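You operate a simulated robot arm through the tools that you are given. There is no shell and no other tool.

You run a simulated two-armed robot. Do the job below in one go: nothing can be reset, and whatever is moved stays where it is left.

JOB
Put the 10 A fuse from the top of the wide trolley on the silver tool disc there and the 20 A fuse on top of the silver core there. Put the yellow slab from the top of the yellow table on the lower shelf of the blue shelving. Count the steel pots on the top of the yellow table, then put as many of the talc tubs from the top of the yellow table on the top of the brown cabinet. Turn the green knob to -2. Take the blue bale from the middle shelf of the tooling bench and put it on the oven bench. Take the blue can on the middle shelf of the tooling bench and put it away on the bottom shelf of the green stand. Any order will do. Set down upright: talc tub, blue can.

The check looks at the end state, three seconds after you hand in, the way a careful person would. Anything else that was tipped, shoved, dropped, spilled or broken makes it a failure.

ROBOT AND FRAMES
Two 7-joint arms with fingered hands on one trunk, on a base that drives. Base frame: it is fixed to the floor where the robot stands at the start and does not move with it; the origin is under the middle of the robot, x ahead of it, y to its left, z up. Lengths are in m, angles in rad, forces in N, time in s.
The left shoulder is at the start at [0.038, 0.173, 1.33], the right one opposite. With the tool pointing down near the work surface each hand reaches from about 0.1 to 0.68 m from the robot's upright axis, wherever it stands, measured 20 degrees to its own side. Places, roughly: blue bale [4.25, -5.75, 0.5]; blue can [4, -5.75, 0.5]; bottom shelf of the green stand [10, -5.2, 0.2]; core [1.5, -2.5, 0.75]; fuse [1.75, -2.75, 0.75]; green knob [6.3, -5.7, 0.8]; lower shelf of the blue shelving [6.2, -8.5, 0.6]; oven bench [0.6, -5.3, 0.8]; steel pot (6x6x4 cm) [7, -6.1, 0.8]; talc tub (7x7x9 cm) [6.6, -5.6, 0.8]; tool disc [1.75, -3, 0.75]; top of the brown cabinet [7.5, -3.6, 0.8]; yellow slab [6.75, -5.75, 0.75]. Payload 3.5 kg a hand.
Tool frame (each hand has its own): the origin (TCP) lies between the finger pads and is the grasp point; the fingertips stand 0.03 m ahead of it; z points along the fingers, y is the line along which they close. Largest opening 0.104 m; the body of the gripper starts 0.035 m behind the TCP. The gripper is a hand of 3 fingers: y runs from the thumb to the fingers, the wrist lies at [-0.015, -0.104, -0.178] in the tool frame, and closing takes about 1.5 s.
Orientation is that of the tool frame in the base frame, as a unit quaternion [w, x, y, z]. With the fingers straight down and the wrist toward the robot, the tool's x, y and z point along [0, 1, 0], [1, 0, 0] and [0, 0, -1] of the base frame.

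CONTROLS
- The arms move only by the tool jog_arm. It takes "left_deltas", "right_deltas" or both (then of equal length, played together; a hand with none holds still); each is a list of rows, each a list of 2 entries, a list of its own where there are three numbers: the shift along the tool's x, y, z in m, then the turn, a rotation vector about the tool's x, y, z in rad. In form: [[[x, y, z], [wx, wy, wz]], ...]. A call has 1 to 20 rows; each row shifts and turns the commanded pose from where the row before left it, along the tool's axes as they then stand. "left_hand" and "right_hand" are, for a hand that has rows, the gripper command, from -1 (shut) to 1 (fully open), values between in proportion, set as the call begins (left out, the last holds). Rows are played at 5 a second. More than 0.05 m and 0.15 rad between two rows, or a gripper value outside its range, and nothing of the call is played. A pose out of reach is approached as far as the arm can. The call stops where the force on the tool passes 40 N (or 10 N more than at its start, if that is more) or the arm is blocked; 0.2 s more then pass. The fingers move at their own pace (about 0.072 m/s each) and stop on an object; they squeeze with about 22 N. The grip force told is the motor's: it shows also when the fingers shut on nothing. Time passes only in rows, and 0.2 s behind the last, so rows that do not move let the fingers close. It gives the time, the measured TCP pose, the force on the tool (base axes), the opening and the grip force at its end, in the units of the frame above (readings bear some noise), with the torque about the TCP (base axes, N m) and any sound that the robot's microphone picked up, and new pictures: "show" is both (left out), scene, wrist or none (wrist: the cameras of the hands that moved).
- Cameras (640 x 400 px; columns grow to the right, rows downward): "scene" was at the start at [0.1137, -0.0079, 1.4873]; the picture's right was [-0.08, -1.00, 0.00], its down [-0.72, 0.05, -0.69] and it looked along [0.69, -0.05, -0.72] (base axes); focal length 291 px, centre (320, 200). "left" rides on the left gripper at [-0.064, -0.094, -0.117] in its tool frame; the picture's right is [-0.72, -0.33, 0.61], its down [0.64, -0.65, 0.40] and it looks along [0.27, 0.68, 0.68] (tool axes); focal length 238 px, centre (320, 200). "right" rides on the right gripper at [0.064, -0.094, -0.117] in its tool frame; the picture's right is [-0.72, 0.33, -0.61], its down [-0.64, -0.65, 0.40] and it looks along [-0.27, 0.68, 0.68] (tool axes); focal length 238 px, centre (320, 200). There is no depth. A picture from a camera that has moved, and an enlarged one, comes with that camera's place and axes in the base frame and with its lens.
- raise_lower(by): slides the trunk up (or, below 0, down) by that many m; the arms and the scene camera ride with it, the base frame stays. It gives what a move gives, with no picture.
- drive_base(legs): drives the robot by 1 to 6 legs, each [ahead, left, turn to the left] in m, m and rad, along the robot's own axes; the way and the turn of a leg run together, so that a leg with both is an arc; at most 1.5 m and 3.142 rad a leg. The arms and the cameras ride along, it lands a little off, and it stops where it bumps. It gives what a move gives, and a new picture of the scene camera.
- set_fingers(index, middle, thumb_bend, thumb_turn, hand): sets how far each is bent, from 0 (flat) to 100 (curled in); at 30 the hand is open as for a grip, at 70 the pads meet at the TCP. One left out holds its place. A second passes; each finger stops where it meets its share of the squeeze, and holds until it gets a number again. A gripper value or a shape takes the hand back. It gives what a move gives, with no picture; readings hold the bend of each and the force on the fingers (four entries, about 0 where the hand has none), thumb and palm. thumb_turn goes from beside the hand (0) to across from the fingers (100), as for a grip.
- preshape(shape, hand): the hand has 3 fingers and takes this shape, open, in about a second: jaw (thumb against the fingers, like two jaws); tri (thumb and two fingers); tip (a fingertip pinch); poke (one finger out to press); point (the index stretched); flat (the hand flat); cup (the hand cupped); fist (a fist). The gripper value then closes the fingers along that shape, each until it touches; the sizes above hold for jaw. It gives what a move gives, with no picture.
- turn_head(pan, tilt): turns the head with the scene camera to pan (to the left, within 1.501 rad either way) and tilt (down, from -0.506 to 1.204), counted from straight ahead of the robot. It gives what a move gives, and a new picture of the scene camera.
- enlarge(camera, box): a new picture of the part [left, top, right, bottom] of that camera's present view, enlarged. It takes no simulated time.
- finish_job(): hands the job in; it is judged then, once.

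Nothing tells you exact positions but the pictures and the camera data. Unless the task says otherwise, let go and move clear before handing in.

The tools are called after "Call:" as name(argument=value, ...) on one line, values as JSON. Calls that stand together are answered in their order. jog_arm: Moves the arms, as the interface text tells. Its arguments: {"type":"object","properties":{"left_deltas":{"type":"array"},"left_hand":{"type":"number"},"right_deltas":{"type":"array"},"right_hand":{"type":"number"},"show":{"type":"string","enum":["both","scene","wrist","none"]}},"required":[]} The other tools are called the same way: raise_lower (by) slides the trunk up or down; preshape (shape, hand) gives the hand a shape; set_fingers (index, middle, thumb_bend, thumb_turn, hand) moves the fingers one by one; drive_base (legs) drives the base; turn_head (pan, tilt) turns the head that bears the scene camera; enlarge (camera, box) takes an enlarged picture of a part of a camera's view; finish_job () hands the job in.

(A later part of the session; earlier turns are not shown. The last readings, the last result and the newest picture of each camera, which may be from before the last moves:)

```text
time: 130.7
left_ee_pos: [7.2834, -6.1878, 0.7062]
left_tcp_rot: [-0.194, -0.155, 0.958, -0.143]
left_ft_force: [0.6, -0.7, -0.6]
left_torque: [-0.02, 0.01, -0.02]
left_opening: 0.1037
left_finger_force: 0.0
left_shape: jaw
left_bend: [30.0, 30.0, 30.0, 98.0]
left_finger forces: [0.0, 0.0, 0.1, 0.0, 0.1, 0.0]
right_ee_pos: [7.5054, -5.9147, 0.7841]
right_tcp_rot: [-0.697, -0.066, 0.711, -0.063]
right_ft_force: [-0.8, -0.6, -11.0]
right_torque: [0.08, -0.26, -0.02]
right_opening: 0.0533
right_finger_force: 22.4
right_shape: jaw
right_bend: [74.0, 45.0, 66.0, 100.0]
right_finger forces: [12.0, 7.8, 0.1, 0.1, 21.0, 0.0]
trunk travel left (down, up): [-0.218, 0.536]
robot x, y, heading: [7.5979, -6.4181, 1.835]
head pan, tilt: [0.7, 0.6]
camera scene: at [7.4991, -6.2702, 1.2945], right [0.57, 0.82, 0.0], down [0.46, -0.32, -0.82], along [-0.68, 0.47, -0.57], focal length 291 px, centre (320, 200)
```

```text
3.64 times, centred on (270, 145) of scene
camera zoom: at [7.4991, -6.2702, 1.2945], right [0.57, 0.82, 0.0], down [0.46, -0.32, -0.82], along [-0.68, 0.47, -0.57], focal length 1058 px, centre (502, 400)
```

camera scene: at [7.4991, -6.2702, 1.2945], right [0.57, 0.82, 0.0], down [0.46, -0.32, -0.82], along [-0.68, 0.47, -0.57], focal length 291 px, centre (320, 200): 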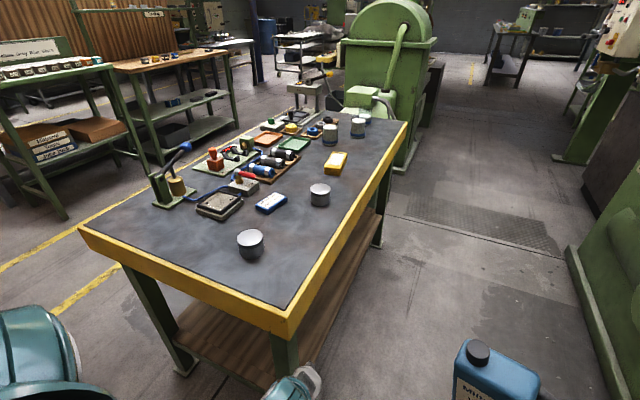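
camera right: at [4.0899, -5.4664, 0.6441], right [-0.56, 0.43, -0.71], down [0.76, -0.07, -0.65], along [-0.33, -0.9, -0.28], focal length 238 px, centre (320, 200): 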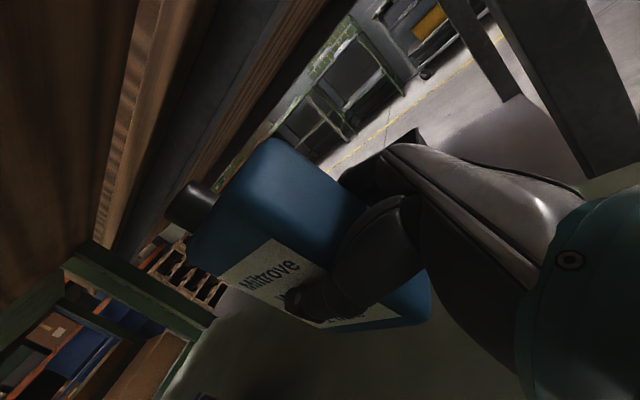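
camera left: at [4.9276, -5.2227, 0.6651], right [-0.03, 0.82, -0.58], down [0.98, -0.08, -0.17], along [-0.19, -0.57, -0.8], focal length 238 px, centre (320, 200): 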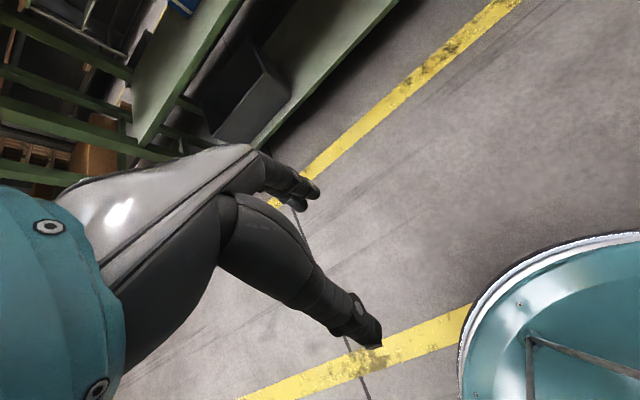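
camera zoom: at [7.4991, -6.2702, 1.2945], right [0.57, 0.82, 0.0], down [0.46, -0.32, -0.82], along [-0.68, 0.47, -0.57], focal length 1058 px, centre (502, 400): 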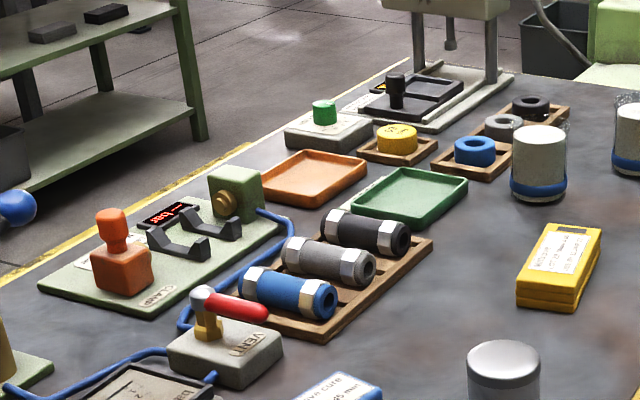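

I can see two steel pots, three talc tubs, the yellow slab and the green knob; the near end of the table has a clear patch. I raise both hands clear of the table height, then square up to the table end to set the can down there for regripping.

Call:
jog_arm(right_deltas=[[[0.03, 0, 0], [0, 0, 0]], [[0.03, 0, 0], [0, 0, 0]], [[0.03, 0, 0], [0, 0, 0]], [[0.03, 0, 0], [0, 0, 0]], [[0.03, 0, 0], [0, 0, 0]]], left_deltas=[[[0, 0.01, -0.045], [0, 0, 0]], [[0, 0.01, -0.045], [0, 0, 0]], [[0, 0.01, -0.045], [0, 0, 0]], [[0, 0.01, -0.045], [0, 0, 0]], [[0, 0.01, -0.045], [0, 0, 0]]], show="none")

Call:
drive_base(legs=[[0.0, 0.0, 0.259], [0.0, 0.7, 0.0]])

Call:
turn_head(pan=0.0, tilt=0.85)

```text
time: 131.3
left_ee_pos: [7.258, -6.1556, 0.7741]
left_tcp_rot: [-0.283, -0.135, 0.937, -0.155]
left_ft_force: [-0.1, 0.0, 0.3]
left_torque: [0.01, 0.02, 0.02]
left_opening: 0.1037
left_finger_force: 0.1
left_shape: jaw
left_bend: [30.0, 30.0, 30.0, 98.0]
left_finger forces: [0.0, 0.1, 0.0, 0.0, 0.0, 0.0]
right_ee_pos: [7.504, -5.9154, 0.8402]
right_tcp_rot: [-0.694, -0.064, 0.714, -0.066]
right_ft_force: [0.6, -0.5, -10.4]
right_torque: [0.05, -0.27, 0.03]
right_opening: 0.0535
right_finger_force: 21.8
right_shape: jaw
right_bend: [74.0, 45.0, 66.0, 100.0]
right_finger forces: [12.2, 8.4, 0.0, 0.1, 21.5, 0.1]
trunk travel left (down, up): [-0.218, 0.536]
robot x, y, heading: [7.5969, -6.42, 1.833]
head pan, tilt: [0.7, 0.6]
stopped in row 3 (left hand): the arm was blocked; the commanded pose is now the measured one
```

```text
time: 134.1
left_ee_pos: [7.0172, -6.3558, 0.7745]
left_tcp_rot: [-0.261, -0.252, 0.912, -0.19]
left_ft_force: [-0.4, 0.6, 0.2]
left_torque: [-0.03, 0.0, 0.02]
left_opening: 0.1038
left_finger_force: 0.1
left_shape: jaw
left_bend: [30.0, 30.0, 30.0, 98.0]
left_finger forces: [0.0, 0.0, 0.0, 0.0, 0.0, 0.0]
right_ee_pos: [7.2011, -6.0494, 0.8499]
right_tcp_rot: [-0.689, -0.148, 0.697, -0.136]
right_ft_force: [7.1, 0.8, -3.1]
right_torque: [-0.14, -0.18, 0.16]
right_opening: 0.054
right_finger_force: 21.8
right_shape: jaw
right_bend: [74.0, 46.0, 67.0, 100.0]
right_finger forces: [19.7, 7.4, 0.0, 0.1, 31.1, 0.4]
trunk travel left (down, up): [-0.218, 0.536]
robot x, y, heading: [7.4105, -6.5236, 2.086]
head pan, tilt: [0.7, 0.6]
stopped in leg 2: the force on the tool passed its limit at 83 N (the readings are from after the stop); the commanded pose is now the measured one
camera scene: at [7.2794, -6.4059, 1.2944], right [0.35, 0.94, 0.0], down [0.53, -0.2, -0.83], along [-0.77, 0.29, -0.56], focal length 291 px, centre (320, 200)
```

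scene: 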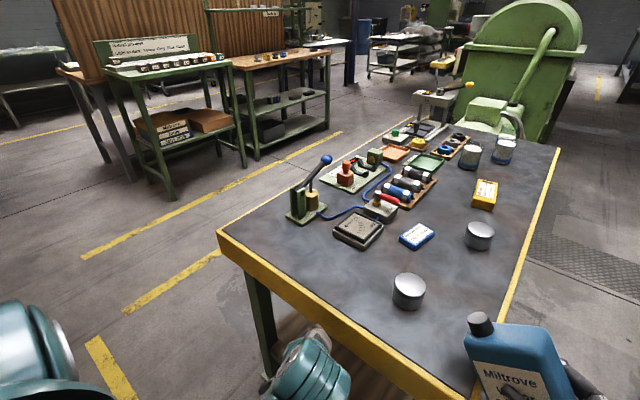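

```text
time: 135.1
left_ee_pos: [7.0171, -6.3575, 0.7756]
left_tcp_rot: [-0.262, -0.252, 0.912, -0.189]
left_ft_force: [-0.5, 0.4, -0.7]
left_torque: [0.0, 0.02, -0.01]
left_opening: 0.104
left_finger_force: 0.1
left_shape: jaw
left_bend: [30.0, 30.0, 30.0, 98.0]
left_finger forces: [0.1, 0.0, 0.0, 0.0, 0.1, 0.0]
right_ee_pos: [7.2021, -6.0502, 0.8496]
right_tcp_rot: [-0.69, -0.149, 0.696, -0.136]
right_ft_force: [9.0, 4.6, -3.0]
right_torque: [-0.06, -0.49, 0.36]
right_opening: 0.0542
right_finger_force: 22.2
right_shape: jaw
right_bend: [74.0, 46.0, 67.0, 100.0]
right_finger forces: [20.5, 8.4, 0.0, 0.0, 33.0, 1.2]
trunk travel left (down, up): [-0.218, 0.536]
robot x, y, heading: [7.4115, -6.5274, 2.086]
head pan, tilt: [0.0, 0.85]
camera scene: at [7.3233, -6.3693, 1.2737], right [0.87, 0.5, 0.0], down [0.37, -0.65, -0.66], along [-0.33, 0.57, -0.75], focal length 291 px, centre (320, 200)
```

scene: 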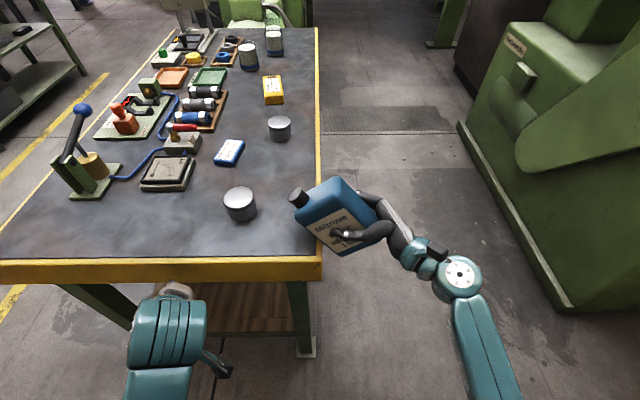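

The raise was cut short (left arm blocked), so the can's lower edge met the table rim. I back away to the right at once and then raise the hand properly.

Call:
drive_base(legs=[[0.0, -0.2, 0.0]])

Call:
jog_arm(right_deltas=[[[0.03, 0, 0], [0, 0, 0]], [[0.03, 0, 0], [0, 0, 0]], [[0.03, 0, 0], [0, 0, 0]], [[0.03, 0, 0], [0, 0, 0]]], show="both")

```text
time: 136.7
left_ee_pos: [7.19, -6.2576, 0.7749]
left_tcp_rot: [-0.261, -0.252, 0.912, -0.189]
left_ft_force: [0.4, 0.1, -0.4]
left_torque: [0.01, -0.01, -0.03]
left_opening: 0.1039
left_finger_force: 0.2
left_shape: jaw
left_bend: [30.0, 30.0, 30.0, 98.0]
left_finger forces: [0.0, 0.1, 0.0, 0.0, 0.1, 0.0]
right_ee_pos: [7.3735, -5.9517, 0.8499]
right_tcp_rot: [-0.689, -0.15, 0.696, -0.137]
right_ft_force: [1.1, -0.4, -10.3]
right_torque: [0.11, -0.16, 0.0]
right_opening: 0.0536
right_finger_force: 21.6
right_shape: jaw
right_bend: [74.0, 46.0, 67.0, 100.0]
right_finger forces: [16.0, 9.8, 0.1, 0.1, 25.5, 0.5]
trunk travel left (down, up): [-0.218, 0.536]
robot x, y, heading: [7.5856, -6.4297, 2.088]
head pan, tilt: [0.0, 0.85]
camera scene: at [7.4963, -6.27, 1.2736], right [0.87, 0.5, 0.0], down [0.37, -0.65, -0.66], along [-0.33, 0.57, -0.75], focal length 291 px, centre (320, 200)
```

scene: 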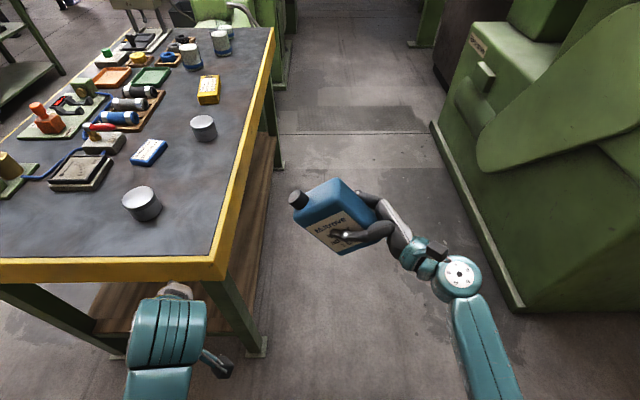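

```text
time: 137.7
left_ee_pos: [7.19, -6.2572, 0.7741]
left_tcp_rot: [-0.262, -0.251, 0.912, -0.189]
left_ft_force: [0.1, 0.0, 0.5]
left_torque: [0.0, 0.03, 0.01]
left_opening: 0.1035
left_finger_force: 0.0
left_shape: jaw
left_bend: [30.0, 30.0, 30.0, 98.0]
left_finger forces: [0.1, 0.0, 0.0, 0.1, 0.0, 0.0]
right_ee_pos: [7.3731, -5.9547, 0.969]
right_tcp_rot: [-0.688, -0.149, 0.697, -0.137]
right_ft_force: [0.0, -0.3, -10.7]
right_torque: [0.09, -0.12, -0.04]
right_opening: 0.0536
right_finger_force: 22.1
right_shape: jaw
right_bend: [74.0, 46.0, 67.0, 100.0]
right_finger forces: [15.7, 9.4, 0.0, 0.1, 24.8, 0.4]
trunk travel left (down, up): [-0.218, 0.536]
robot x, y, heading: [7.5848, -6.4296, 2.089]
head pan, tilt: [0.0, 0.85]
camera scene: at [7.4957, -6.2704, 1.2736], right [0.87, 0.5, 0.0], down [0.37, -0.65, -0.66], along [-0.33, 0.57, -0.75], focal length 291 px, centre (320, 200)
camera right: at [7.5168, -5.9949, 1.0329], right [0.44, 0.56, -0.71], down [-0.11, -0.75, -0.66], along [-0.89, 0.36, -0.27], focal length 238 px, centre (320, 200)
```

scene: 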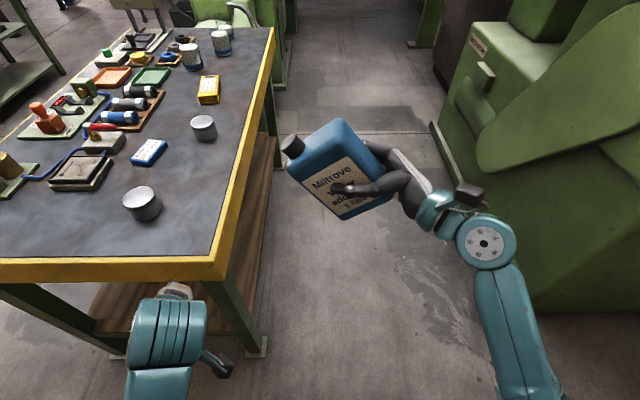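
right: 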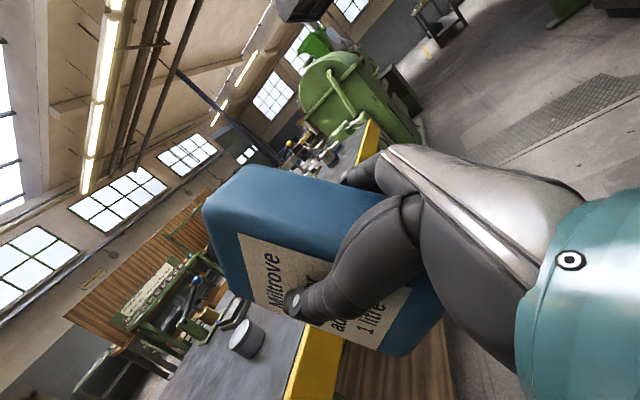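

Call:
enlarge(camera="scene", box=[260, 100, 420, 240])

```text
2.86 times, centred on (340, 170) of scene
camera zoom: at [7.4957, -6.2704, 1.2736], right [0.87, 0.5, 0.0], down [0.37, -0.65, -0.66], along [-0.33, 0.57, -0.75], focal length 831 px, centre (263, 286)
```

zoom: 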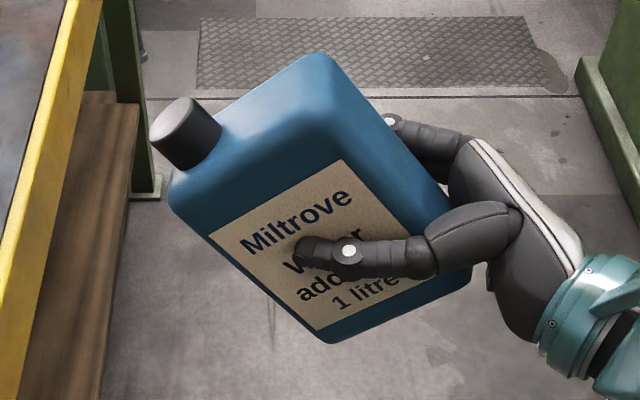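

The can is now tilted about 38° in the grip. First I bring the left arm into a comfortable raised pose so that it doesn't interfere.

Call:
jog_arm(left_deltas=[[[0, 0.01, -0.02], [-0.04, -0.124, 0]], [[0, 0.01, -0.02], [-0.04, -0.124, 0]], [[0, 0.01, -0.02], [-0.04, -0.124, 0]], [[0, 0.01, -0.03], [-0.04, -0.124, 0]], [[0, 0.01, -0.03], [-0.04, -0.124, 0]]], show="none")

```text
time: 139.1
left_ee_pos: [7.1554, -6.1895, 0.8736]
left_tcp_rot: [-0.046, -0.277, 0.959, -0.026]
left_ft_force: [-0.2, -1.3, 0.0]
left_torque: [0.0, -0.03, -0.02]
left_opening: 0.1038
left_finger_force: 0.1
left_shape: jaw
left_bend: [30.0, 30.0, 30.0, 98.0]
left_finger forces: [0.0, 0.1, 0.0, 0.1, 0.0, 0.0]
left hand out of reach, approached as far as the arm can: row 4, 5
right_ee_pos: [7.3723, -5.954, 0.9665]
right_tcp_rot: [-0.686, -0.149, 0.698, -0.138]
right_ft_force: [0.4, 0.7, -10.6]
right_torque: [0.11, -0.15, 0.03]
right_opening: 0.0538
right_finger_force: 21.9
right_shape: jaw
right_bend: [74.0, 46.0, 67.0, 100.0]
right_finger forces: [15.8, 9.7, 0.1, 0.0, 24.8, 0.3]
trunk travel left (down, up): [-0.218, 0.536]
robot x, y, heading: [7.5867, -6.4288, 2.088]
head pan, tilt: [0.0, 0.85]
stopped in row 5 (left hand): the arm was blocked; the commanded pose is now the measured one
```

Call:
jog_arm(right_deltas=[[[0, 0, 0], [0, 0.15, 0]], [[0, 0, 0], [0, 0.15, 0]], [[0, 0, 0], [0, 0.15, 0]], [[0, 0, 0], [0, 0.15, 0]]], show="scene")

Call:
enlarge(camera="scene", box=[260, 90, 420, 230])

```text
time: 140.1
left_ee_pos: [7.1548, -6.1908, 0.8741]
left_tcp_rot: [-0.047, -0.279, 0.959, -0.026]
left_ft_force: [0.2, -0.4, -0.5]
left_torque: [-0.02, 0.0, 0.0]
left_opening: 0.1039
left_finger_force: 0.0
left_shape: jaw
left_bend: [30.0, 30.0, 30.0, 98.0]
left_finger forces: [0.1, 0.1, 0.1, 0.0, 0.1, 0.0]
right_ee_pos: [7.3729, -5.9525, 0.9685]
right_tcp_rot: [0.863, 0.102, -0.463, 0.173]
right_ft_force: [0.2, -0.1, -10.6]
right_torque: [0.12, -0.19, -0.04]
right_opening: 0.0533
right_finger_force: 21.7
right_shape: jaw
right_bend: [74.0, 46.0, 67.0, 100.0]
right_finger forces: [15.7, 9.7, 0.0, 0.0, 25.2, 0.5]
trunk travel left (down, up): [-0.218, 0.536]
robot x, y, heading: [7.5864, -6.4308, 2.091]
head pan, tilt: [0.0, 0.85]
camera scene: at [7.4955, -6.2704, 1.2736], right [0.87, 0.5, 0.0], down [0.37, -0.65, -0.66], along [-0.33, 0.57, -0.75], focal length 291 px, centre (320, 200)
```

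scene: 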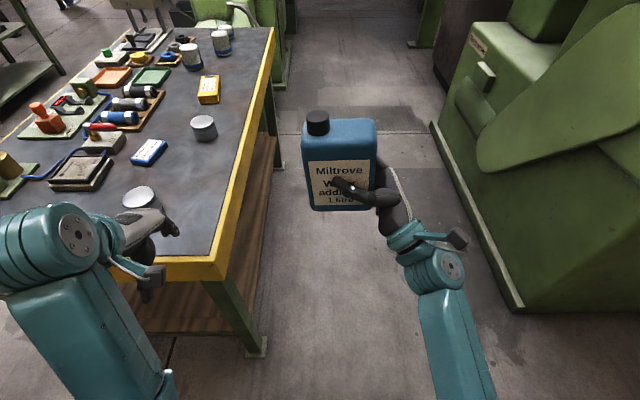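

```text
2.86 times, centred on (340, 160) of scene
camera zoom: at [7.4955, -6.2704, 1.2736], right [0.87, 0.5, 0.0], down [0.37, -0.65, -0.66], along [-0.33, 0.57, -0.75], focal length 831 px, centre (263, 314)
```

zoom: 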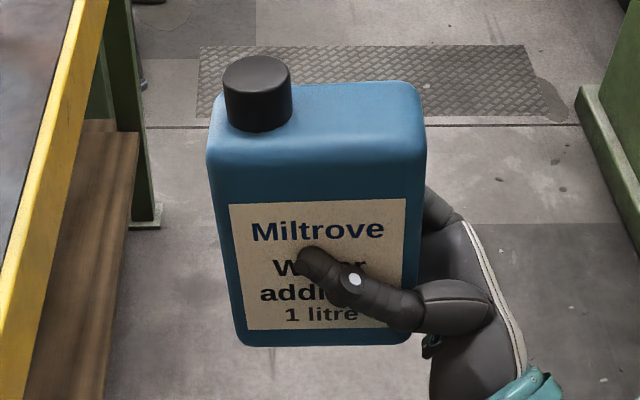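

The can is upright again in the raised hand. I shift left so that it hovers over the table's right-hand edge (so that palm and wrist stay off the table).

Call:
drive_base(legs=[[0.04, 0.285, 0.0]])

Call:
enlarge(camera="scene", box=[200, 60, 420, 260])

```text
time: 142.1
left_ee_pos: [6.8921, -6.2914, 0.873]
left_tcp_rot: [-0.048, -0.275, 0.96, -0.027]
left_ft_force: [-0.6, -1.1, 0.0]
left_torque: [0.02, 0.01, 0.0]
left_opening: 0.1036
left_finger_force: 0.1
left_shape: jaw
left_bend: [30.0, 30.0, 30.0, 98.0]
left_finger forces: [0.1, 0.0, 0.1, 0.0, 0.0, 0.1]
right_ee_pos: [7.1107, -6.0569, 0.9684]
right_tcp_rot: [0.864, 0.101, -0.463, 0.172]
right_ft_force: [0.1, -0.1, -10.5]
right_torque: [0.11, -0.18, 0.01]
right_opening: 0.0534
right_finger_force: 22.2
right_shape: jaw
right_bend: [74.0, 46.0, 67.0, 100.0]
right_finger forces: [15.8, 9.8, 0.0, 0.1, 25.1, 0.5]
trunk travel left (down, up): [-0.218, 0.536]
robot x, y, heading: [7.3192, -6.5302, 2.08]
head pan, tilt: [0.0, 0.85]
camera scene: at [7.2311, -6.3744, 1.2735], right [0.87, 0.49, 0.0], down [0.37, -0.66, -0.66], along [-0.32, 0.57, -0.75], focal length 291 px, centre (320, 200)
```

scene: 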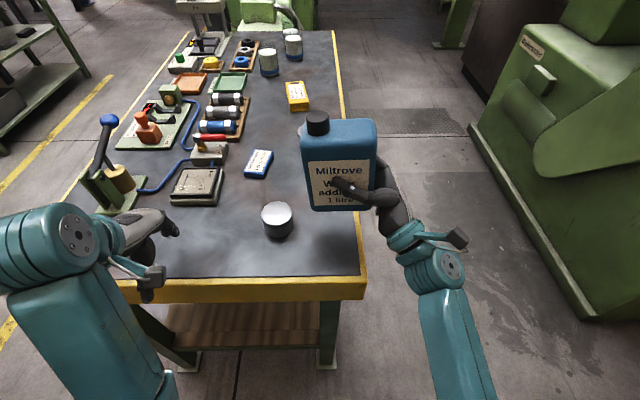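

```text
2.00 times, centred on (310, 160) of scene
camera zoom: at [7.2311, -6.3744, 1.2735], right [0.87, 0.49, 0.0], down [0.37, -0.66, -0.66], along [-0.32, 0.57, -0.75], focal length 582 px, centre (340, 280)
```

zoom: 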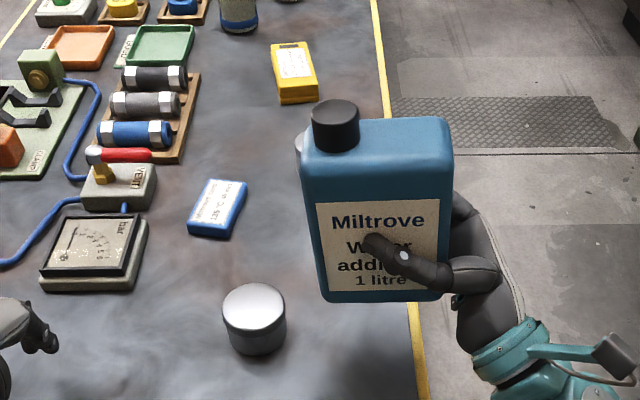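

Call:
jog_arm(right_deltas=[[[-0.0084, -0.035, 0.0124], [0, 0, 0]], [[-0.0334, 0, -0.022], [0, 0, 0]], [[-0.0334, 0, -0.022], [0, 0, 0]], [[-0.0334, 0, -0.022], [0, 0, 0]]], show="both")

```text
time: 143.1
left_ee_pos: [6.8926, -6.2928, 0.8747]
left_tcp_rot: [-0.048, -0.275, 0.96, -0.026]
left_ft_force: [0.6, 0.8, 0.1]
left_torque: [0.03, -0.01, -0.03]
left_opening: 0.1038
left_finger_force: 0.1
left_shape: jaw
left_bend: [30.0, 30.0, 30.0, 98.0]
left_finger forces: [0.0, 0.0, 0.0, 0.0, 0.0, 0.0]
right_ee_pos: [7.1392, -6.0861, 0.8435]
right_tcp_rot: [0.828, 0.131, -0.517, 0.174]
right_ft_force: [-1.3, -3.9, 13.8]
right_torque: [-0.1, 0.17, 0.04]
right_opening: 0.0537
right_finger_force: 22.3
right_shape: jaw
right_bend: [74.0, 46.0, 67.0, 96.0]
right_finger forces: [13.2, 6.8, 0.0, 0.0, 22.9, 0.1]
trunk travel left (down, up): [-0.218, 0.536]
robot x, y, heading: [7.3189, -6.5317, 2.084]
head pan, tilt: [0.0, 0.85]
stopped in row 4 (right hand): the arm was blocked; the commanded pose is now the measured one
camera scene: at [7.2322, -6.3759, 1.274], right [0.87, 0.49, 0.0], down [0.37, -0.65, -0.66], along [-0.32, 0.58, -0.75], focal length 291 px, centre (320, 200)
camera right: at [7.2996, -6.1151, 0.8457], right [0.07, 0.43, -0.9], down [-0.31, -0.85, -0.43], along [-0.95, 0.31, 0.08], focal length 238 px, centre (320, 200)
```

scene: 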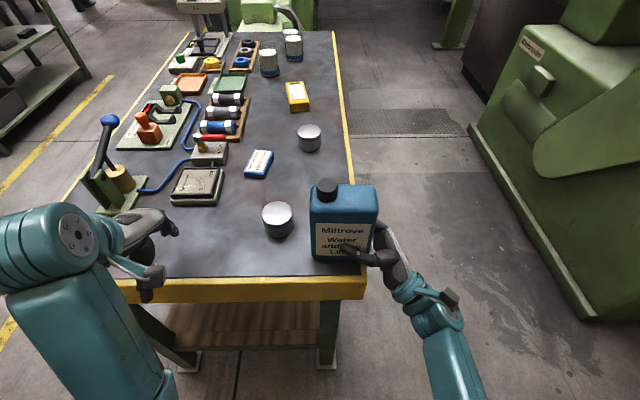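
right: 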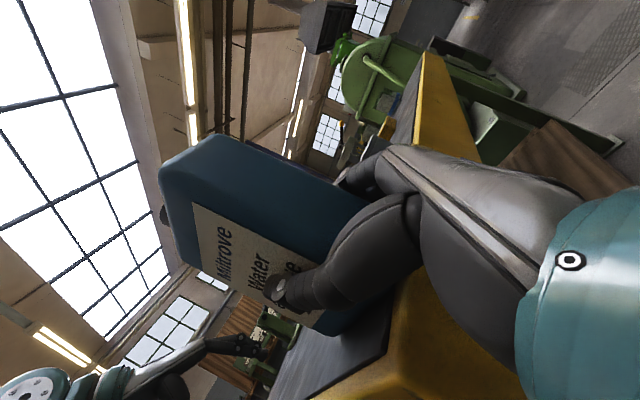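

Call:
enlarge(camera="scene", box=[250, 160, 450, 310])

```text
2.67 times, centred on (350, 235) of scene
camera zoom: at [7.2322, -6.3759, 1.274], right [0.87, 0.49, 0.0], down [0.37, -0.65, -0.66], along [-0.32, 0.58, -0.75], focal length 776 px, centre (240, 107)
```

zoom: 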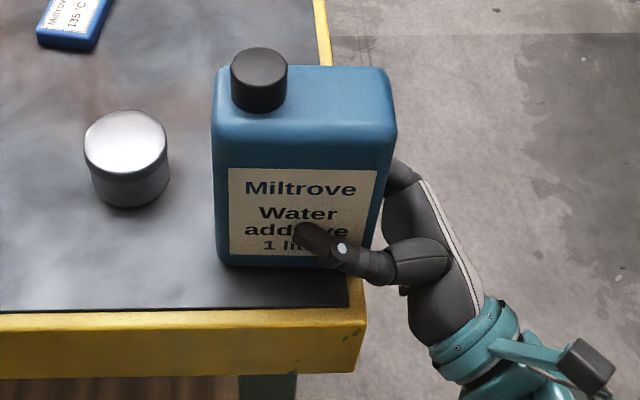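

The can stands upright on the table corner. I open the hand and slide it straight out to the right.

Call:
jog_arm(right_deltas=[[[0, 0, 0], [0, 0, 0]], [[0, 0, 0], [0, 0, 0]], [[0, 0, 0], [0, 0, 0]], [[0, 0, 0], [0, 0, 0]], [[0, 0, 0], [0, 0, 0]]], right_hand=1, show="scene")

Call:
enlarge(camera="scene", box=[250, 160, 450, 310])

```text
time: 144.3
left_ee_pos: [6.8919, -6.2918, 0.8741]
left_tcp_rot: [-0.049, -0.275, 0.96, -0.027]
left_ft_force: [0.5, -0.6, 0.2]
left_torque: [-0.02, -0.03, -0.01]
left_opening: 0.1037
left_finger_force: 0.0
left_shape: jaw
left_bend: [30.0, 30.0, 30.0, 98.0]
left_finger forces: [0.1, 0.0, 0.0, 0.0, 0.1, 0.0]
right_ee_pos: [7.1404, -6.0865, 0.8384]
right_tcp_rot: [0.827, 0.127, -0.519, 0.174]
right_ft_force: [-0.2, -0.6, -0.6]
right_torque: [0.04, 0.03, 0.02]
right_opening: 0.104
right_finger_force: 0.0
right_shape: jaw
right_bend: [30.0, 30.0, 30.0, 97.0]
right_finger forces: [0.0, 0.0, 0.0, 0.0, 0.4, 0.0]
trunk travel left (down, up): [-0.218, 0.536]
robot x, y, heading: [7.3209, -6.5313, 2.085]
head pan, tilt: [0.0, 0.85]
camera scene: at [7.2319, -6.375, 1.2737], right [0.87, 0.49, 0.0], down [0.37, -0.65, -0.66], along [-0.32, 0.58, -0.75], focal length 291 px, centre (320, 200)
```

scene: 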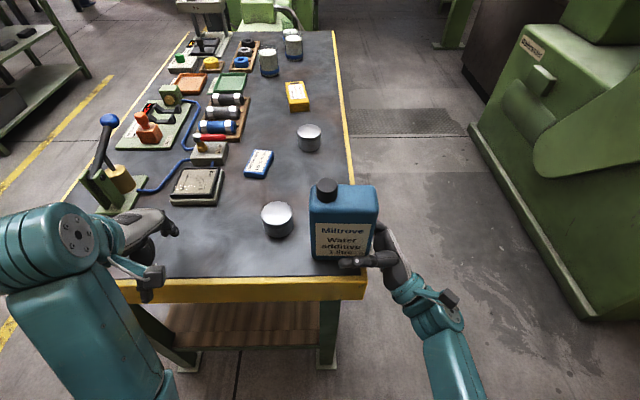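

```text
2.67 times, centred on (350, 235) of scene
camera zoom: at [7.2319, -6.375, 1.2737], right [0.87, 0.49, 0.0], down [0.37, -0.65, -0.66], along [-0.32, 0.58, -0.75], focal length 776 px, centre (240, 107)
```

zoom: 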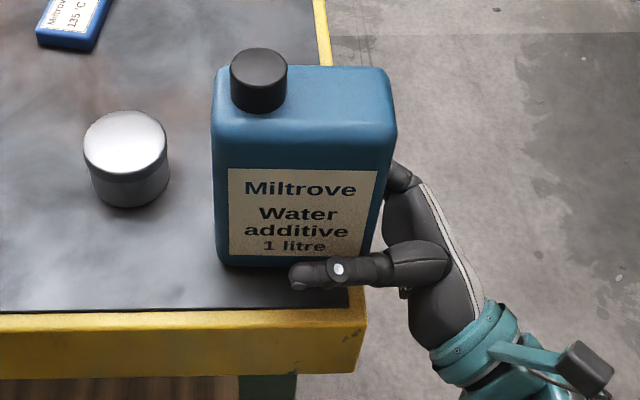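

Call:
jog_arm(right_deltas=[[[0.0129, 0, -0.0271], [0, 0, 0]], [[0.0129, 0, -0.0271], [0, 0, 0]], [[0.0129, 0, -0.0271], [0, 0, 0]], [[0.0129, 0, -0.0271], [0, 0, 0]], [[0.036, 0, 0.017], [0, 0, 0]], [[0.036, 0, 0.017], [0, 0, 0]], [[0.036, 0, 0.017], [0, 0, 0]], [[0, 0, 0], [0, -0.15, 0]], [[0, 0, 0], [0, -0.15, 0]], [[0, 0, 0], [0, -0.15, 0]], [[0, 0, 0], [0, -0.15, 0]], [[0, 0, 0], [0, -0.15, 0]], [[0, 0, 0], [0, -0.15, 0]], [[0, 0, 0], [0, -0.15, 0]], [[0, 0, 0], [0, -0.15, 0]], [[0, 0, 0], [0, -0.15, 0]], [[0, 0, 0], [0, -0.15, 0]], [[0, 0, 0], [0, -0.15, 0]], [[0, 0, 0], [0, -0.15, 0]], [[0, 0, 0], [0, -0.15, 0]]], show="both")

```text
time: 148.5
left_ee_pos: [6.892, -6.2931, 0.8735]
left_tcp_rot: [-0.047, -0.275, 0.96, -0.027]
left_ft_force: [0.9, 1.2, 0.8]
left_torque: [0.04, 0.01, -0.04]
left_opening: 0.1037
left_finger_force: 0.0
left_shape: jaw
left_bend: [30.0, 30.0, 30.0, 98.0]
left_finger forces: [0.0, 0.0, 0.0, 0.0, 0.0, 0.0]
right_ee_pos: [7.2486, -6.0383, 0.9587]
right_tcp_rot: [-0.035, -0.214, 0.976, 0.009]
right_ft_force: [0.2, 0.4, 0.1]
right_torque: [0.0, -0.03, 0.02]
right_opening: 0.1041
right_finger_force: 0.2
right_shape: jaw
right_bend: [30.0, 30.0, 30.0, 97.0]
right_finger forces: [0.1, 0.0, 0.0, 0.0, 0.0, 0.1]
trunk travel left (down, up): [-0.218, 0.536]
robot x, y, heading: [7.3231, -6.5364, 2.084]
head pan, tilt: [0.0, 0.85]
camera scene: at [7.2315, -6.3751, 1.2737], right [0.87, 0.49, 0.0], down [0.37, -0.65, -0.66], along [-0.32, 0.58, -0.75], focal length 291 px, centre (320, 200)
camera right: at [7.2395, -6.1507, 1.0758], right [0.56, 0.6, 0.58], down [0.82, -0.32, -0.46], along [-0.09, 0.73, -0.67], focal length 238 px, centre (320, 200)
```

scene: 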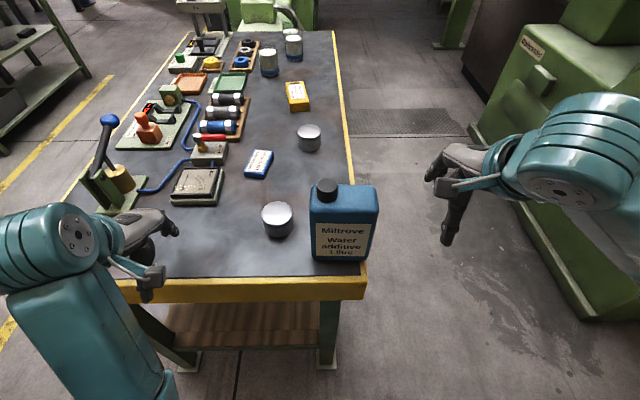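
right: 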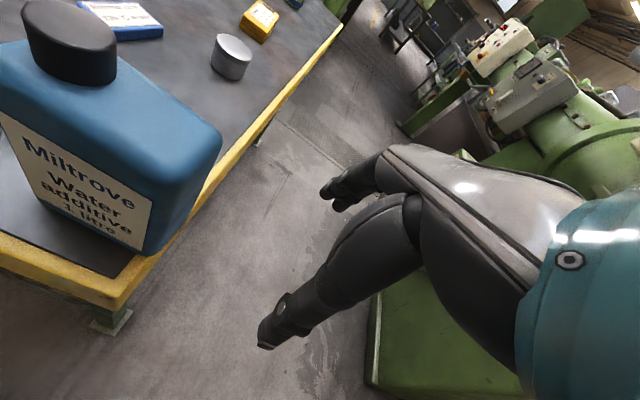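

The can stands free and the right hand now points down. I move it over the can's top, right of the cap, for a top grip.

Call:
jog_arm(right_deltas=[[[0, 0, -0.035], [0, -0.03, -0.04]], [[0, 0, -0.035], [0, -0.03, -0.04]], [[0.04, 0.005, 0], [0, 0, 0]], [[0.04, 0.005, 0], [0, 0, 0]], [[0.04, 0.005, 0], [0, 0, 0]]], show="both")

```text
time: 149.7
left_ee_pos: [6.8921, -6.2927, 0.8747]
left_tcp_rot: [-0.047, -0.275, 0.96, -0.027]
left_ft_force: [0.3, 0.8, 0.2]
left_torque: [0.01, -0.02, 0.01]
left_opening: 0.1038
left_finger_force: 0.0
left_shape: jaw
left_bend: [30.0, 30.0, 30.0, 98.0]
left_finger forces: [0.0, 0.0, 0.0, 0.0, 0.0, 0.0]
right_ee_pos: [7.1415, -6.0841, 1.031]
right_tcp_rot: [-0.006, -0.254, 0.967, 0.015]
right_ft_force: [1.1, 0.3, -0.3]
right_torque: [0.0, -0.01, -0.02]
right_opening: 0.1039
right_finger_force: 0.1
right_shape: jaw
right_bend: [30.0, 30.0, 30.0, 97.0]
right_finger forces: [0.0, 0.0, 0.0, 0.0, 0.0, 0.1]
trunk travel left (down, up): [-0.218, 0.536]
robot x, y, heading: [7.3163, -6.5347, 2.085]
head pan, tilt: [0.0, 0.85]
camera scene: at [7.2313, -6.3752, 1.2737], right [0.87, 0.49, 0.0], down [0.37, -0.65, -0.66], along [-0.32, 0.58, -0.75], focal length 291 px, centre (320, 200)
camera right: at [7.1343, -6.2001, 1.1446], right [0.48, 0.62, 0.62], down [0.87, -0.24, -0.43], along [-0.11, 0.75, -0.66], focal length 238 px, centre (320, 200)
```

scene: 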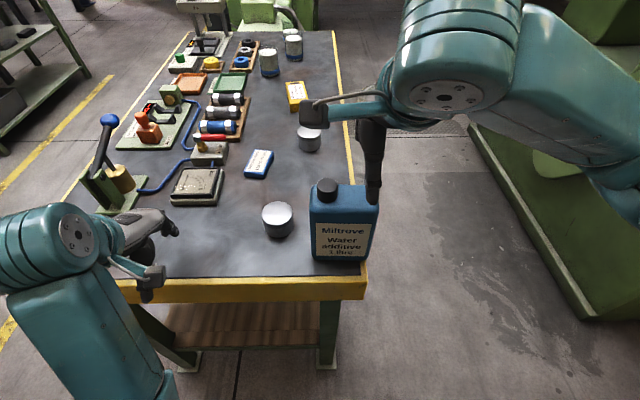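
right: 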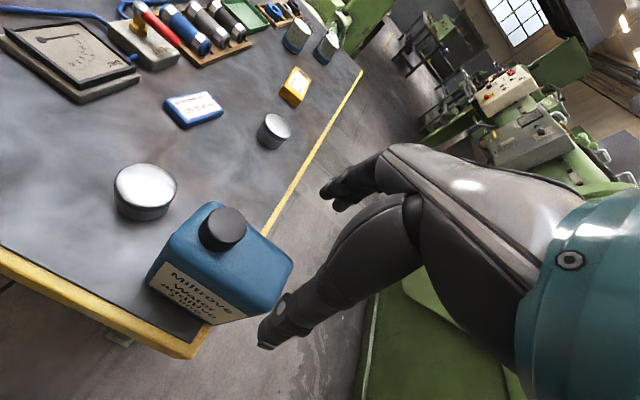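

Call:
enlarge(camera="right", box=[130, 180, 330, 360])

```text
2.22 times, centred on (230, 270) of right
camera zoom: at [7.1343, -6.2001, 1.1446], right [0.48, 0.62, 0.62], down [0.87, -0.24, -0.43], along [-0.11, 0.75, -0.66], focal length 530 px, centre (520, 44)
```

zoom: 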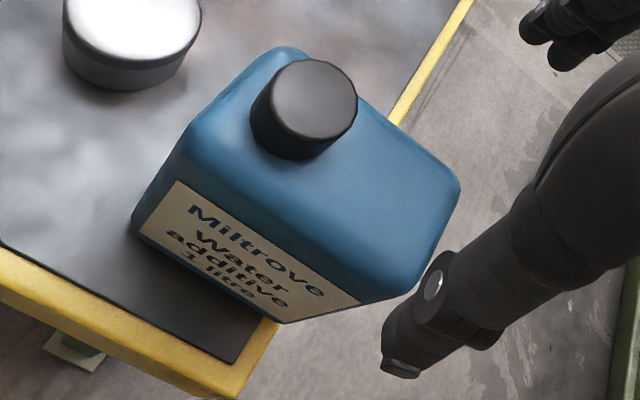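

Call:
jog_arm(right_deltas=[[[0, 0.008, 0.02], [0, 0, -0.03]], [[0, 0, 0.03], [0, 0, 0]], [[0, 0, 0.03], [0, 0, 0]], [[0, 0, 0.03], [0, 0, 0]]], show="both")

```text
time: 150.7
left_ee_pos: [6.892, -6.2944, 0.8768]
left_tcp_rot: [-0.049, -0.275, 0.96, -0.025]
left_ft_force: [0.4, -1.0, 0.7]
left_torque: [0.0, 0.02, 0.02]
left_opening: 0.1036
left_finger_force: 0.0
left_shape: jaw
left_bend: [30.0, 30.0, 30.0, 98.0]
left_finger forces: [0.1, 0.0, 0.0, 0.0, 0.0, 0.2]
right_ee_pos: [7.1345, -6.0763, 0.9245]
right_tcp_rot: [-0.01, -0.268, 0.963, 0.02]
right_ft_force: [4.6, -4.8, 28.3]
right_torque: [-0.85, -0.41, 0.07]
right_opening: 0.1037
right_finger_force: 0.1
right_shape: jaw
right_bend: [30.0, 30.0, 29.0, 98.0]
right_finger forces: [0.1, 0.0, 0.0, 0.0, 25.3, 0.0]
trunk travel left (down, up): [-0.218, 0.536]
robot x, y, heading: [7.3215, -6.5336, 2.085]
head pan, tilt: [0.0, 0.85]
camera scene: at [7.2335, -6.378, 1.2748], right [0.87, 0.49, 0.0], down [0.37, -0.65, -0.66], along [-0.32, 0.58, -0.75], focal length 291 px, centre (320, 200)
camera right: at [7.1321, -6.1931, 1.0367], right [0.47, 0.63, 0.62], down [0.87, -0.21, -0.44], along [-0.14, 0.75, -0.65], focal length 238 px, centre (320, 200)
```

scene: 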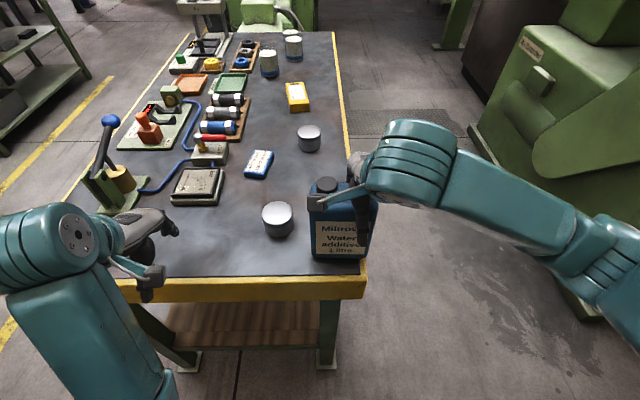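
right: 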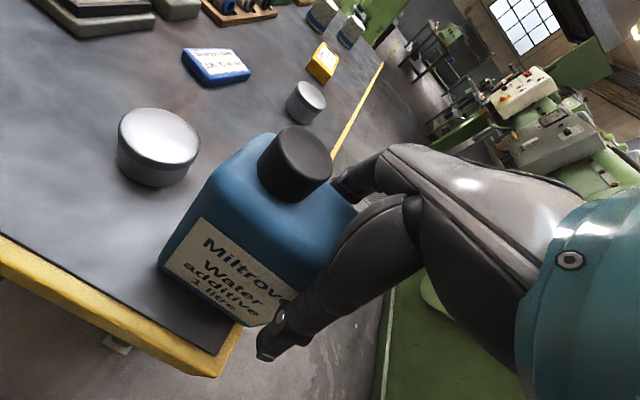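

Call:
jog_arm(right_deltas=[[[0, 0, -0.025], [0, 0, 0]], [[0, -0.013, 0], [0, 0, 0]], [[0, 0, 0.02], [0, 0, 0]], [[0, 0, 0.012], [0, 0, 0]]], show="wrist")

```text
time: 151.7
left_ee_pos: [6.8921, -6.294, 0.8752]
left_tcp_rot: [-0.048, -0.276, 0.96, -0.027]
left_ft_force: [0.4, -0.6, 0.2]
left_torque: [0.03, 0.0, 0.04]
left_opening: 0.1036
left_finger_force: 0.0
left_shape: jaw
left_bend: [30.0, 30.0, 30.0, 98.0]
left_finger forces: [0.1, 0.0, 0.1, 0.0, 0.0, 0.0]
right_ee_pos: [7.1423, -6.0853, 0.9128]
right_tcp_rot: [-0.007, -0.268, 0.963, 0.018]
right_ft_force: [-2.6, 5.2, 9.8]
right_torque: [-0.03, 0.1, -0.06]
right_opening: 0.1038
right_finger_force: 0.0
right_shape: jaw
right_bend: [29.0, 30.0, 30.0, 97.0]
right_finger forces: [9.3, 0.1, 0.0, 0.0, 1.0, 0.1]
trunk travel left (down, up): [-0.218, 0.536]
robot x, y, heading: [7.3192, -6.5265, 2.086]
head pan, tilt: [0.0, 0.85]
camera right: at [7.1383, -6.2022, 1.0262], right [0.46, 0.63, 0.62], down [0.88, -0.22, -0.43], along [-0.14, 0.74, -0.65], focal length 238 px, centre (320, 200)
```

right: 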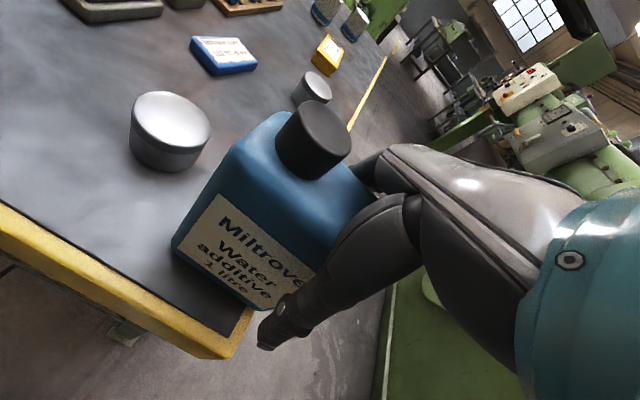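

Call:
jog_arm(right_deltas=[[[0, 0.004, 0], [0, 0, 0]], [[0, 0, 0.01], [0, 0, 0]]], show="wrist")

```text
time: 152.3
left_ee_pos: [6.8918, -6.294, 0.8749]
left_tcp_rot: [-0.048, -0.275, 0.96, -0.026]
left_ft_force: [0.1, 0.6, -0.4]
left_torque: [-0.02, -0.02, 0.02]
left_opening: 0.1035
left_finger_force: 0.1
left_shape: jaw
left_bend: [30.0, 30.0, 30.0, 98.0]
left_finger forces: [0.1, 0.0, 0.0, 0.0, 0.0, 0.1]
right_ee_pos: [7.1395, -6.0818, 0.9094]
right_tcp_rot: [-0.012, -0.267, 0.963, 0.022]
right_ft_force: [-2.1, 3.6, 40.4]
right_torque: [-0.57, 0.07, -0.05]
right_opening: 0.1037
right_finger_force: 0.0
right_shape: jaw
right_bend: [29.0, 30.0, 29.0, 97.0]
right_finger forces: [16.2, 0.0, 0.0, 0.0, 20.1, 0.0]
trunk travel left (down, up): [-0.218, 0.536]
robot x, y, heading: [7.3207, -6.5323, 2.084]
head pan, tilt: [0.0, 0.85]
camera right: at [7.1376, -6.2001, 1.0212], right [0.47, 0.63, 0.62], down [0.87, -0.21, -0.44], along [-0.14, 0.75, -0.65], focal length 238 px, centre (320, 200)
```

right: 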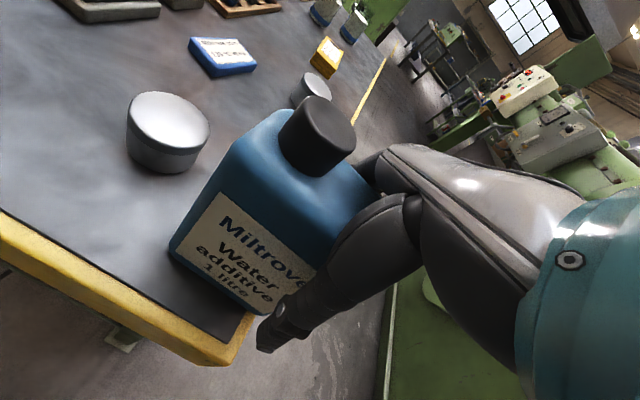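

Call:
jog_arm(right_deltas=[[[0.006, 0, -0.005], [0, 0, 0]], [[0, 0, 0], [0, 0, 0]], [[0, 0, 0], [0, 0, 0]], [[0, 0, 0], [0, 0, 0]], [[0, 0, 0], [0, 0, 0]], [[0, 0, 0], [0, 0, 0]], [[0, 0, 0], [0, 0, 0]], [[0, 0, 0], [0, 0, 0]], [[0, 0, 0], [0, 0, 0]]], right_hand=-1, show="both")

```text
time: 154.3
left_ee_pos: [6.8933, -6.2926, 0.8754]
left_tcp_rot: [-0.048, -0.276, 0.96, -0.027]
left_ft_force: [0.0, -0.3, 0.2]
left_torque: [-0.02, -0.01, -0.01]
left_opening: 0.1037
left_finger_force: 0.1
left_shape: jaw
left_bend: [30.0, 30.0, 30.0, 98.0]
left_finger forces: [0.0, 0.0, 0.0, 0.0, 0.0, 0.1]
right_ee_pos: [7.1363, -6.0855, 0.9096]
right_tcp_rot: [-0.008, -0.266, 0.964, 0.018]
right_ft_force: [2.8, 11.8, 23.2]
right_torque: [0.4, 0.52, -0.17]
right_opening: 0.0518
right_finger_force: 21.5
right_shape: jaw
right_bend: [74.0, 51.0, 65.0, 100.0]
right_finger forces: [22.0, 19.9, 0.0, 0.0, 35.1, 0.0]
trunk travel left (down, up): [-0.218, 0.536]
robot x, y, heading: [7.3203, -6.5335, 2.084]
head pan, tilt: [0.0, 0.85]
camera scene: at [7.233, -6.3752, 1.2739], right [0.87, 0.49, 0.0], down [0.37, -0.65, -0.66], along [-0.32, 0.58, -0.75], focal length 291 px, centre (320, 200)
camera right: at [7.1323, -6.2024, 1.0222], right [0.46, 0.63, 0.62], down [0.87, -0.22, -0.43], along [-0.14, 0.75, -0.65], focal length 238 px, centre (320, 200)
```

scene: 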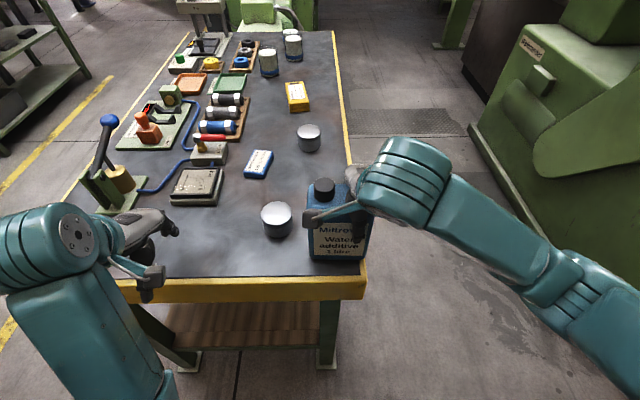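
right: 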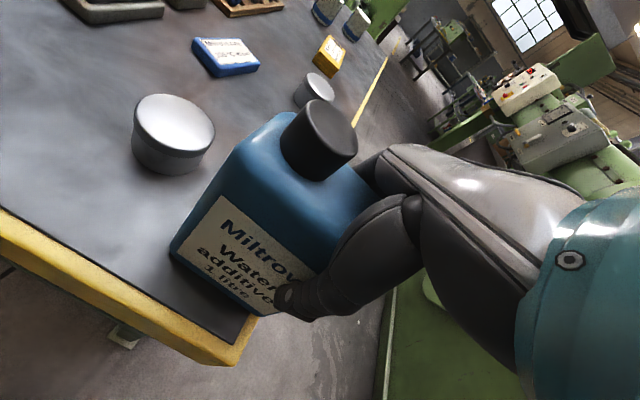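

Grip closed with both fingers and thumb loaded. Lifting slowly to test.

Call:
jog_arm(right_deltas=[[[0, 0, -0.01], [0, 0, 0]], [[0, 0, -0.01], [0, 0, 0]], [[0, 0, -0.01], [0, 0, 0]], [[0, 0, 0], [0, 0, 0]]], show="both")

```text
time: 155.3
left_ee_pos: [6.8919, -6.2938, 0.8745]
left_tcp_rot: [-0.049, -0.275, 0.96, -0.026]
left_ft_force: [0.1, -0.4, -1.1]
left_torque: [0.0, 0.04, -0.02]
left_opening: 0.1036
left_finger_force: 0.1
left_shape: jaw
left_bend: [30.0, 30.0, 30.0, 98.0]
left_finger forces: [0.0, 0.0, 0.0, 0.0, 0.0, 0.1]
right_ee_pos: [7.1355, -6.0862, 0.9373]
right_tcp_rot: [-0.004, -0.268, 0.963, 0.014]
right_ft_force: [0.3, -0.1, -11.8]
right_torque: [0.19, -0.18, 0.01]
right_opening: 0.0495
right_finger_force: 22.0
right_shape: jaw
right_bend: [74.0, 54.0, 64.0, 100.0]
right_finger forces: [11.3, 16.2, 0.0, 0.1, 28.3, 0.0]
trunk travel left (down, up): [-0.218, 0.536]
robot x, y, heading: [7.3195, -6.5338, 2.083]
head pan, tilt: [0.0, 0.85]
camera scene: at [7.2315, -6.3743, 1.2735], right [0.87, 0.49, 0.0], down [0.37, -0.66, -0.66], along [-0.32, 0.57, -0.75], focal length 291 px, centre (320, 200)
camera right: at [7.1324, -6.2027, 1.0504], right [0.46, 0.64, 0.62], down [0.88, -0.22, -0.43], along [-0.13, 0.74, -0.66], focal length 238 px, centre (320, 200)
```

scene: 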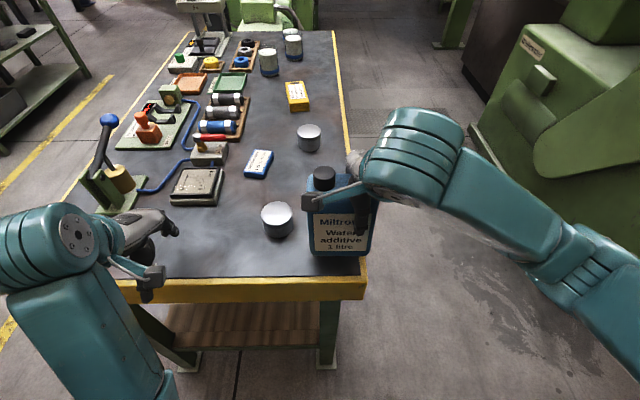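
right: 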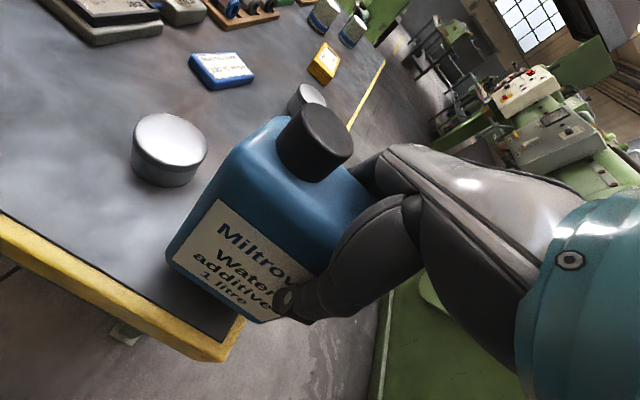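

Call:
jog_arm(right_deltas=[[[0, 0, 0], [0, 0, 0]], [[0, 0, 0], [0, 0, 0]], [[0, 0, 0], [0, 0, 0]], [[0, 0, 0], [0, 0, 0]], [[0, 0, 0], [0, 0, 0]], [[0, 0, 0], [0, 0, 0]], [[0, 0, 0], [0, 0, 0]], [[0, 0, 0], [0, 0, 0]]], show="wrist")

```text
time: 157.1
left_ee_pos: [6.8917, -6.2915, 0.874]
left_tcp_rot: [-0.049, -0.275, 0.96, -0.027]
left_ft_force: [-0.4, 0.6, -0.4]
left_torque: [0.01, 0.01, -0.02]
left_opening: 0.1033
left_finger_force: 0.1
left_shape: jaw
left_bend: [30.0, 30.0, 30.0, 98.0]
left_finger forces: [0.0, 0.0, 0.0, 0.1, 0.0, 0.0]
right_ee_pos: [7.136, -6.0859, 0.9375]
right_tcp_rot: [-0.006, -0.268, 0.963, 0.016]
right_ft_force: [1.3, 0.1, -11.3]
right_torque: [0.2, -0.21, 0.0]
right_opening: 0.0498
right_finger_force: 21.7
right_shape: jaw
right_bend: [74.0, 54.0, 64.0, 100.0]
right_finger forces: [11.3, 16.2, 0.0, 0.0, 28.3, 0.0]
trunk travel left (down, up): [-0.218, 0.536]
robot x, y, heading: [7.32, -6.5305, 2.085]
head pan, tilt: [0.0, 0.85]
camera right: at [7.1324, -6.2026, 1.0508], right [0.46, 0.63, 0.62], down [0.88, -0.22, -0.43], along [-0.14, 0.74, -0.66], focal length 238 px, centre (320, 200)
```

right: 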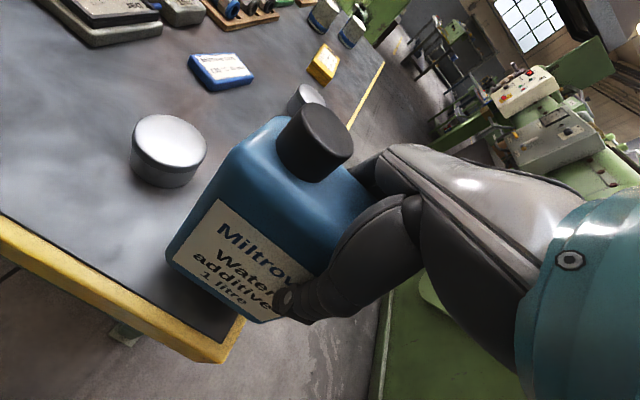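

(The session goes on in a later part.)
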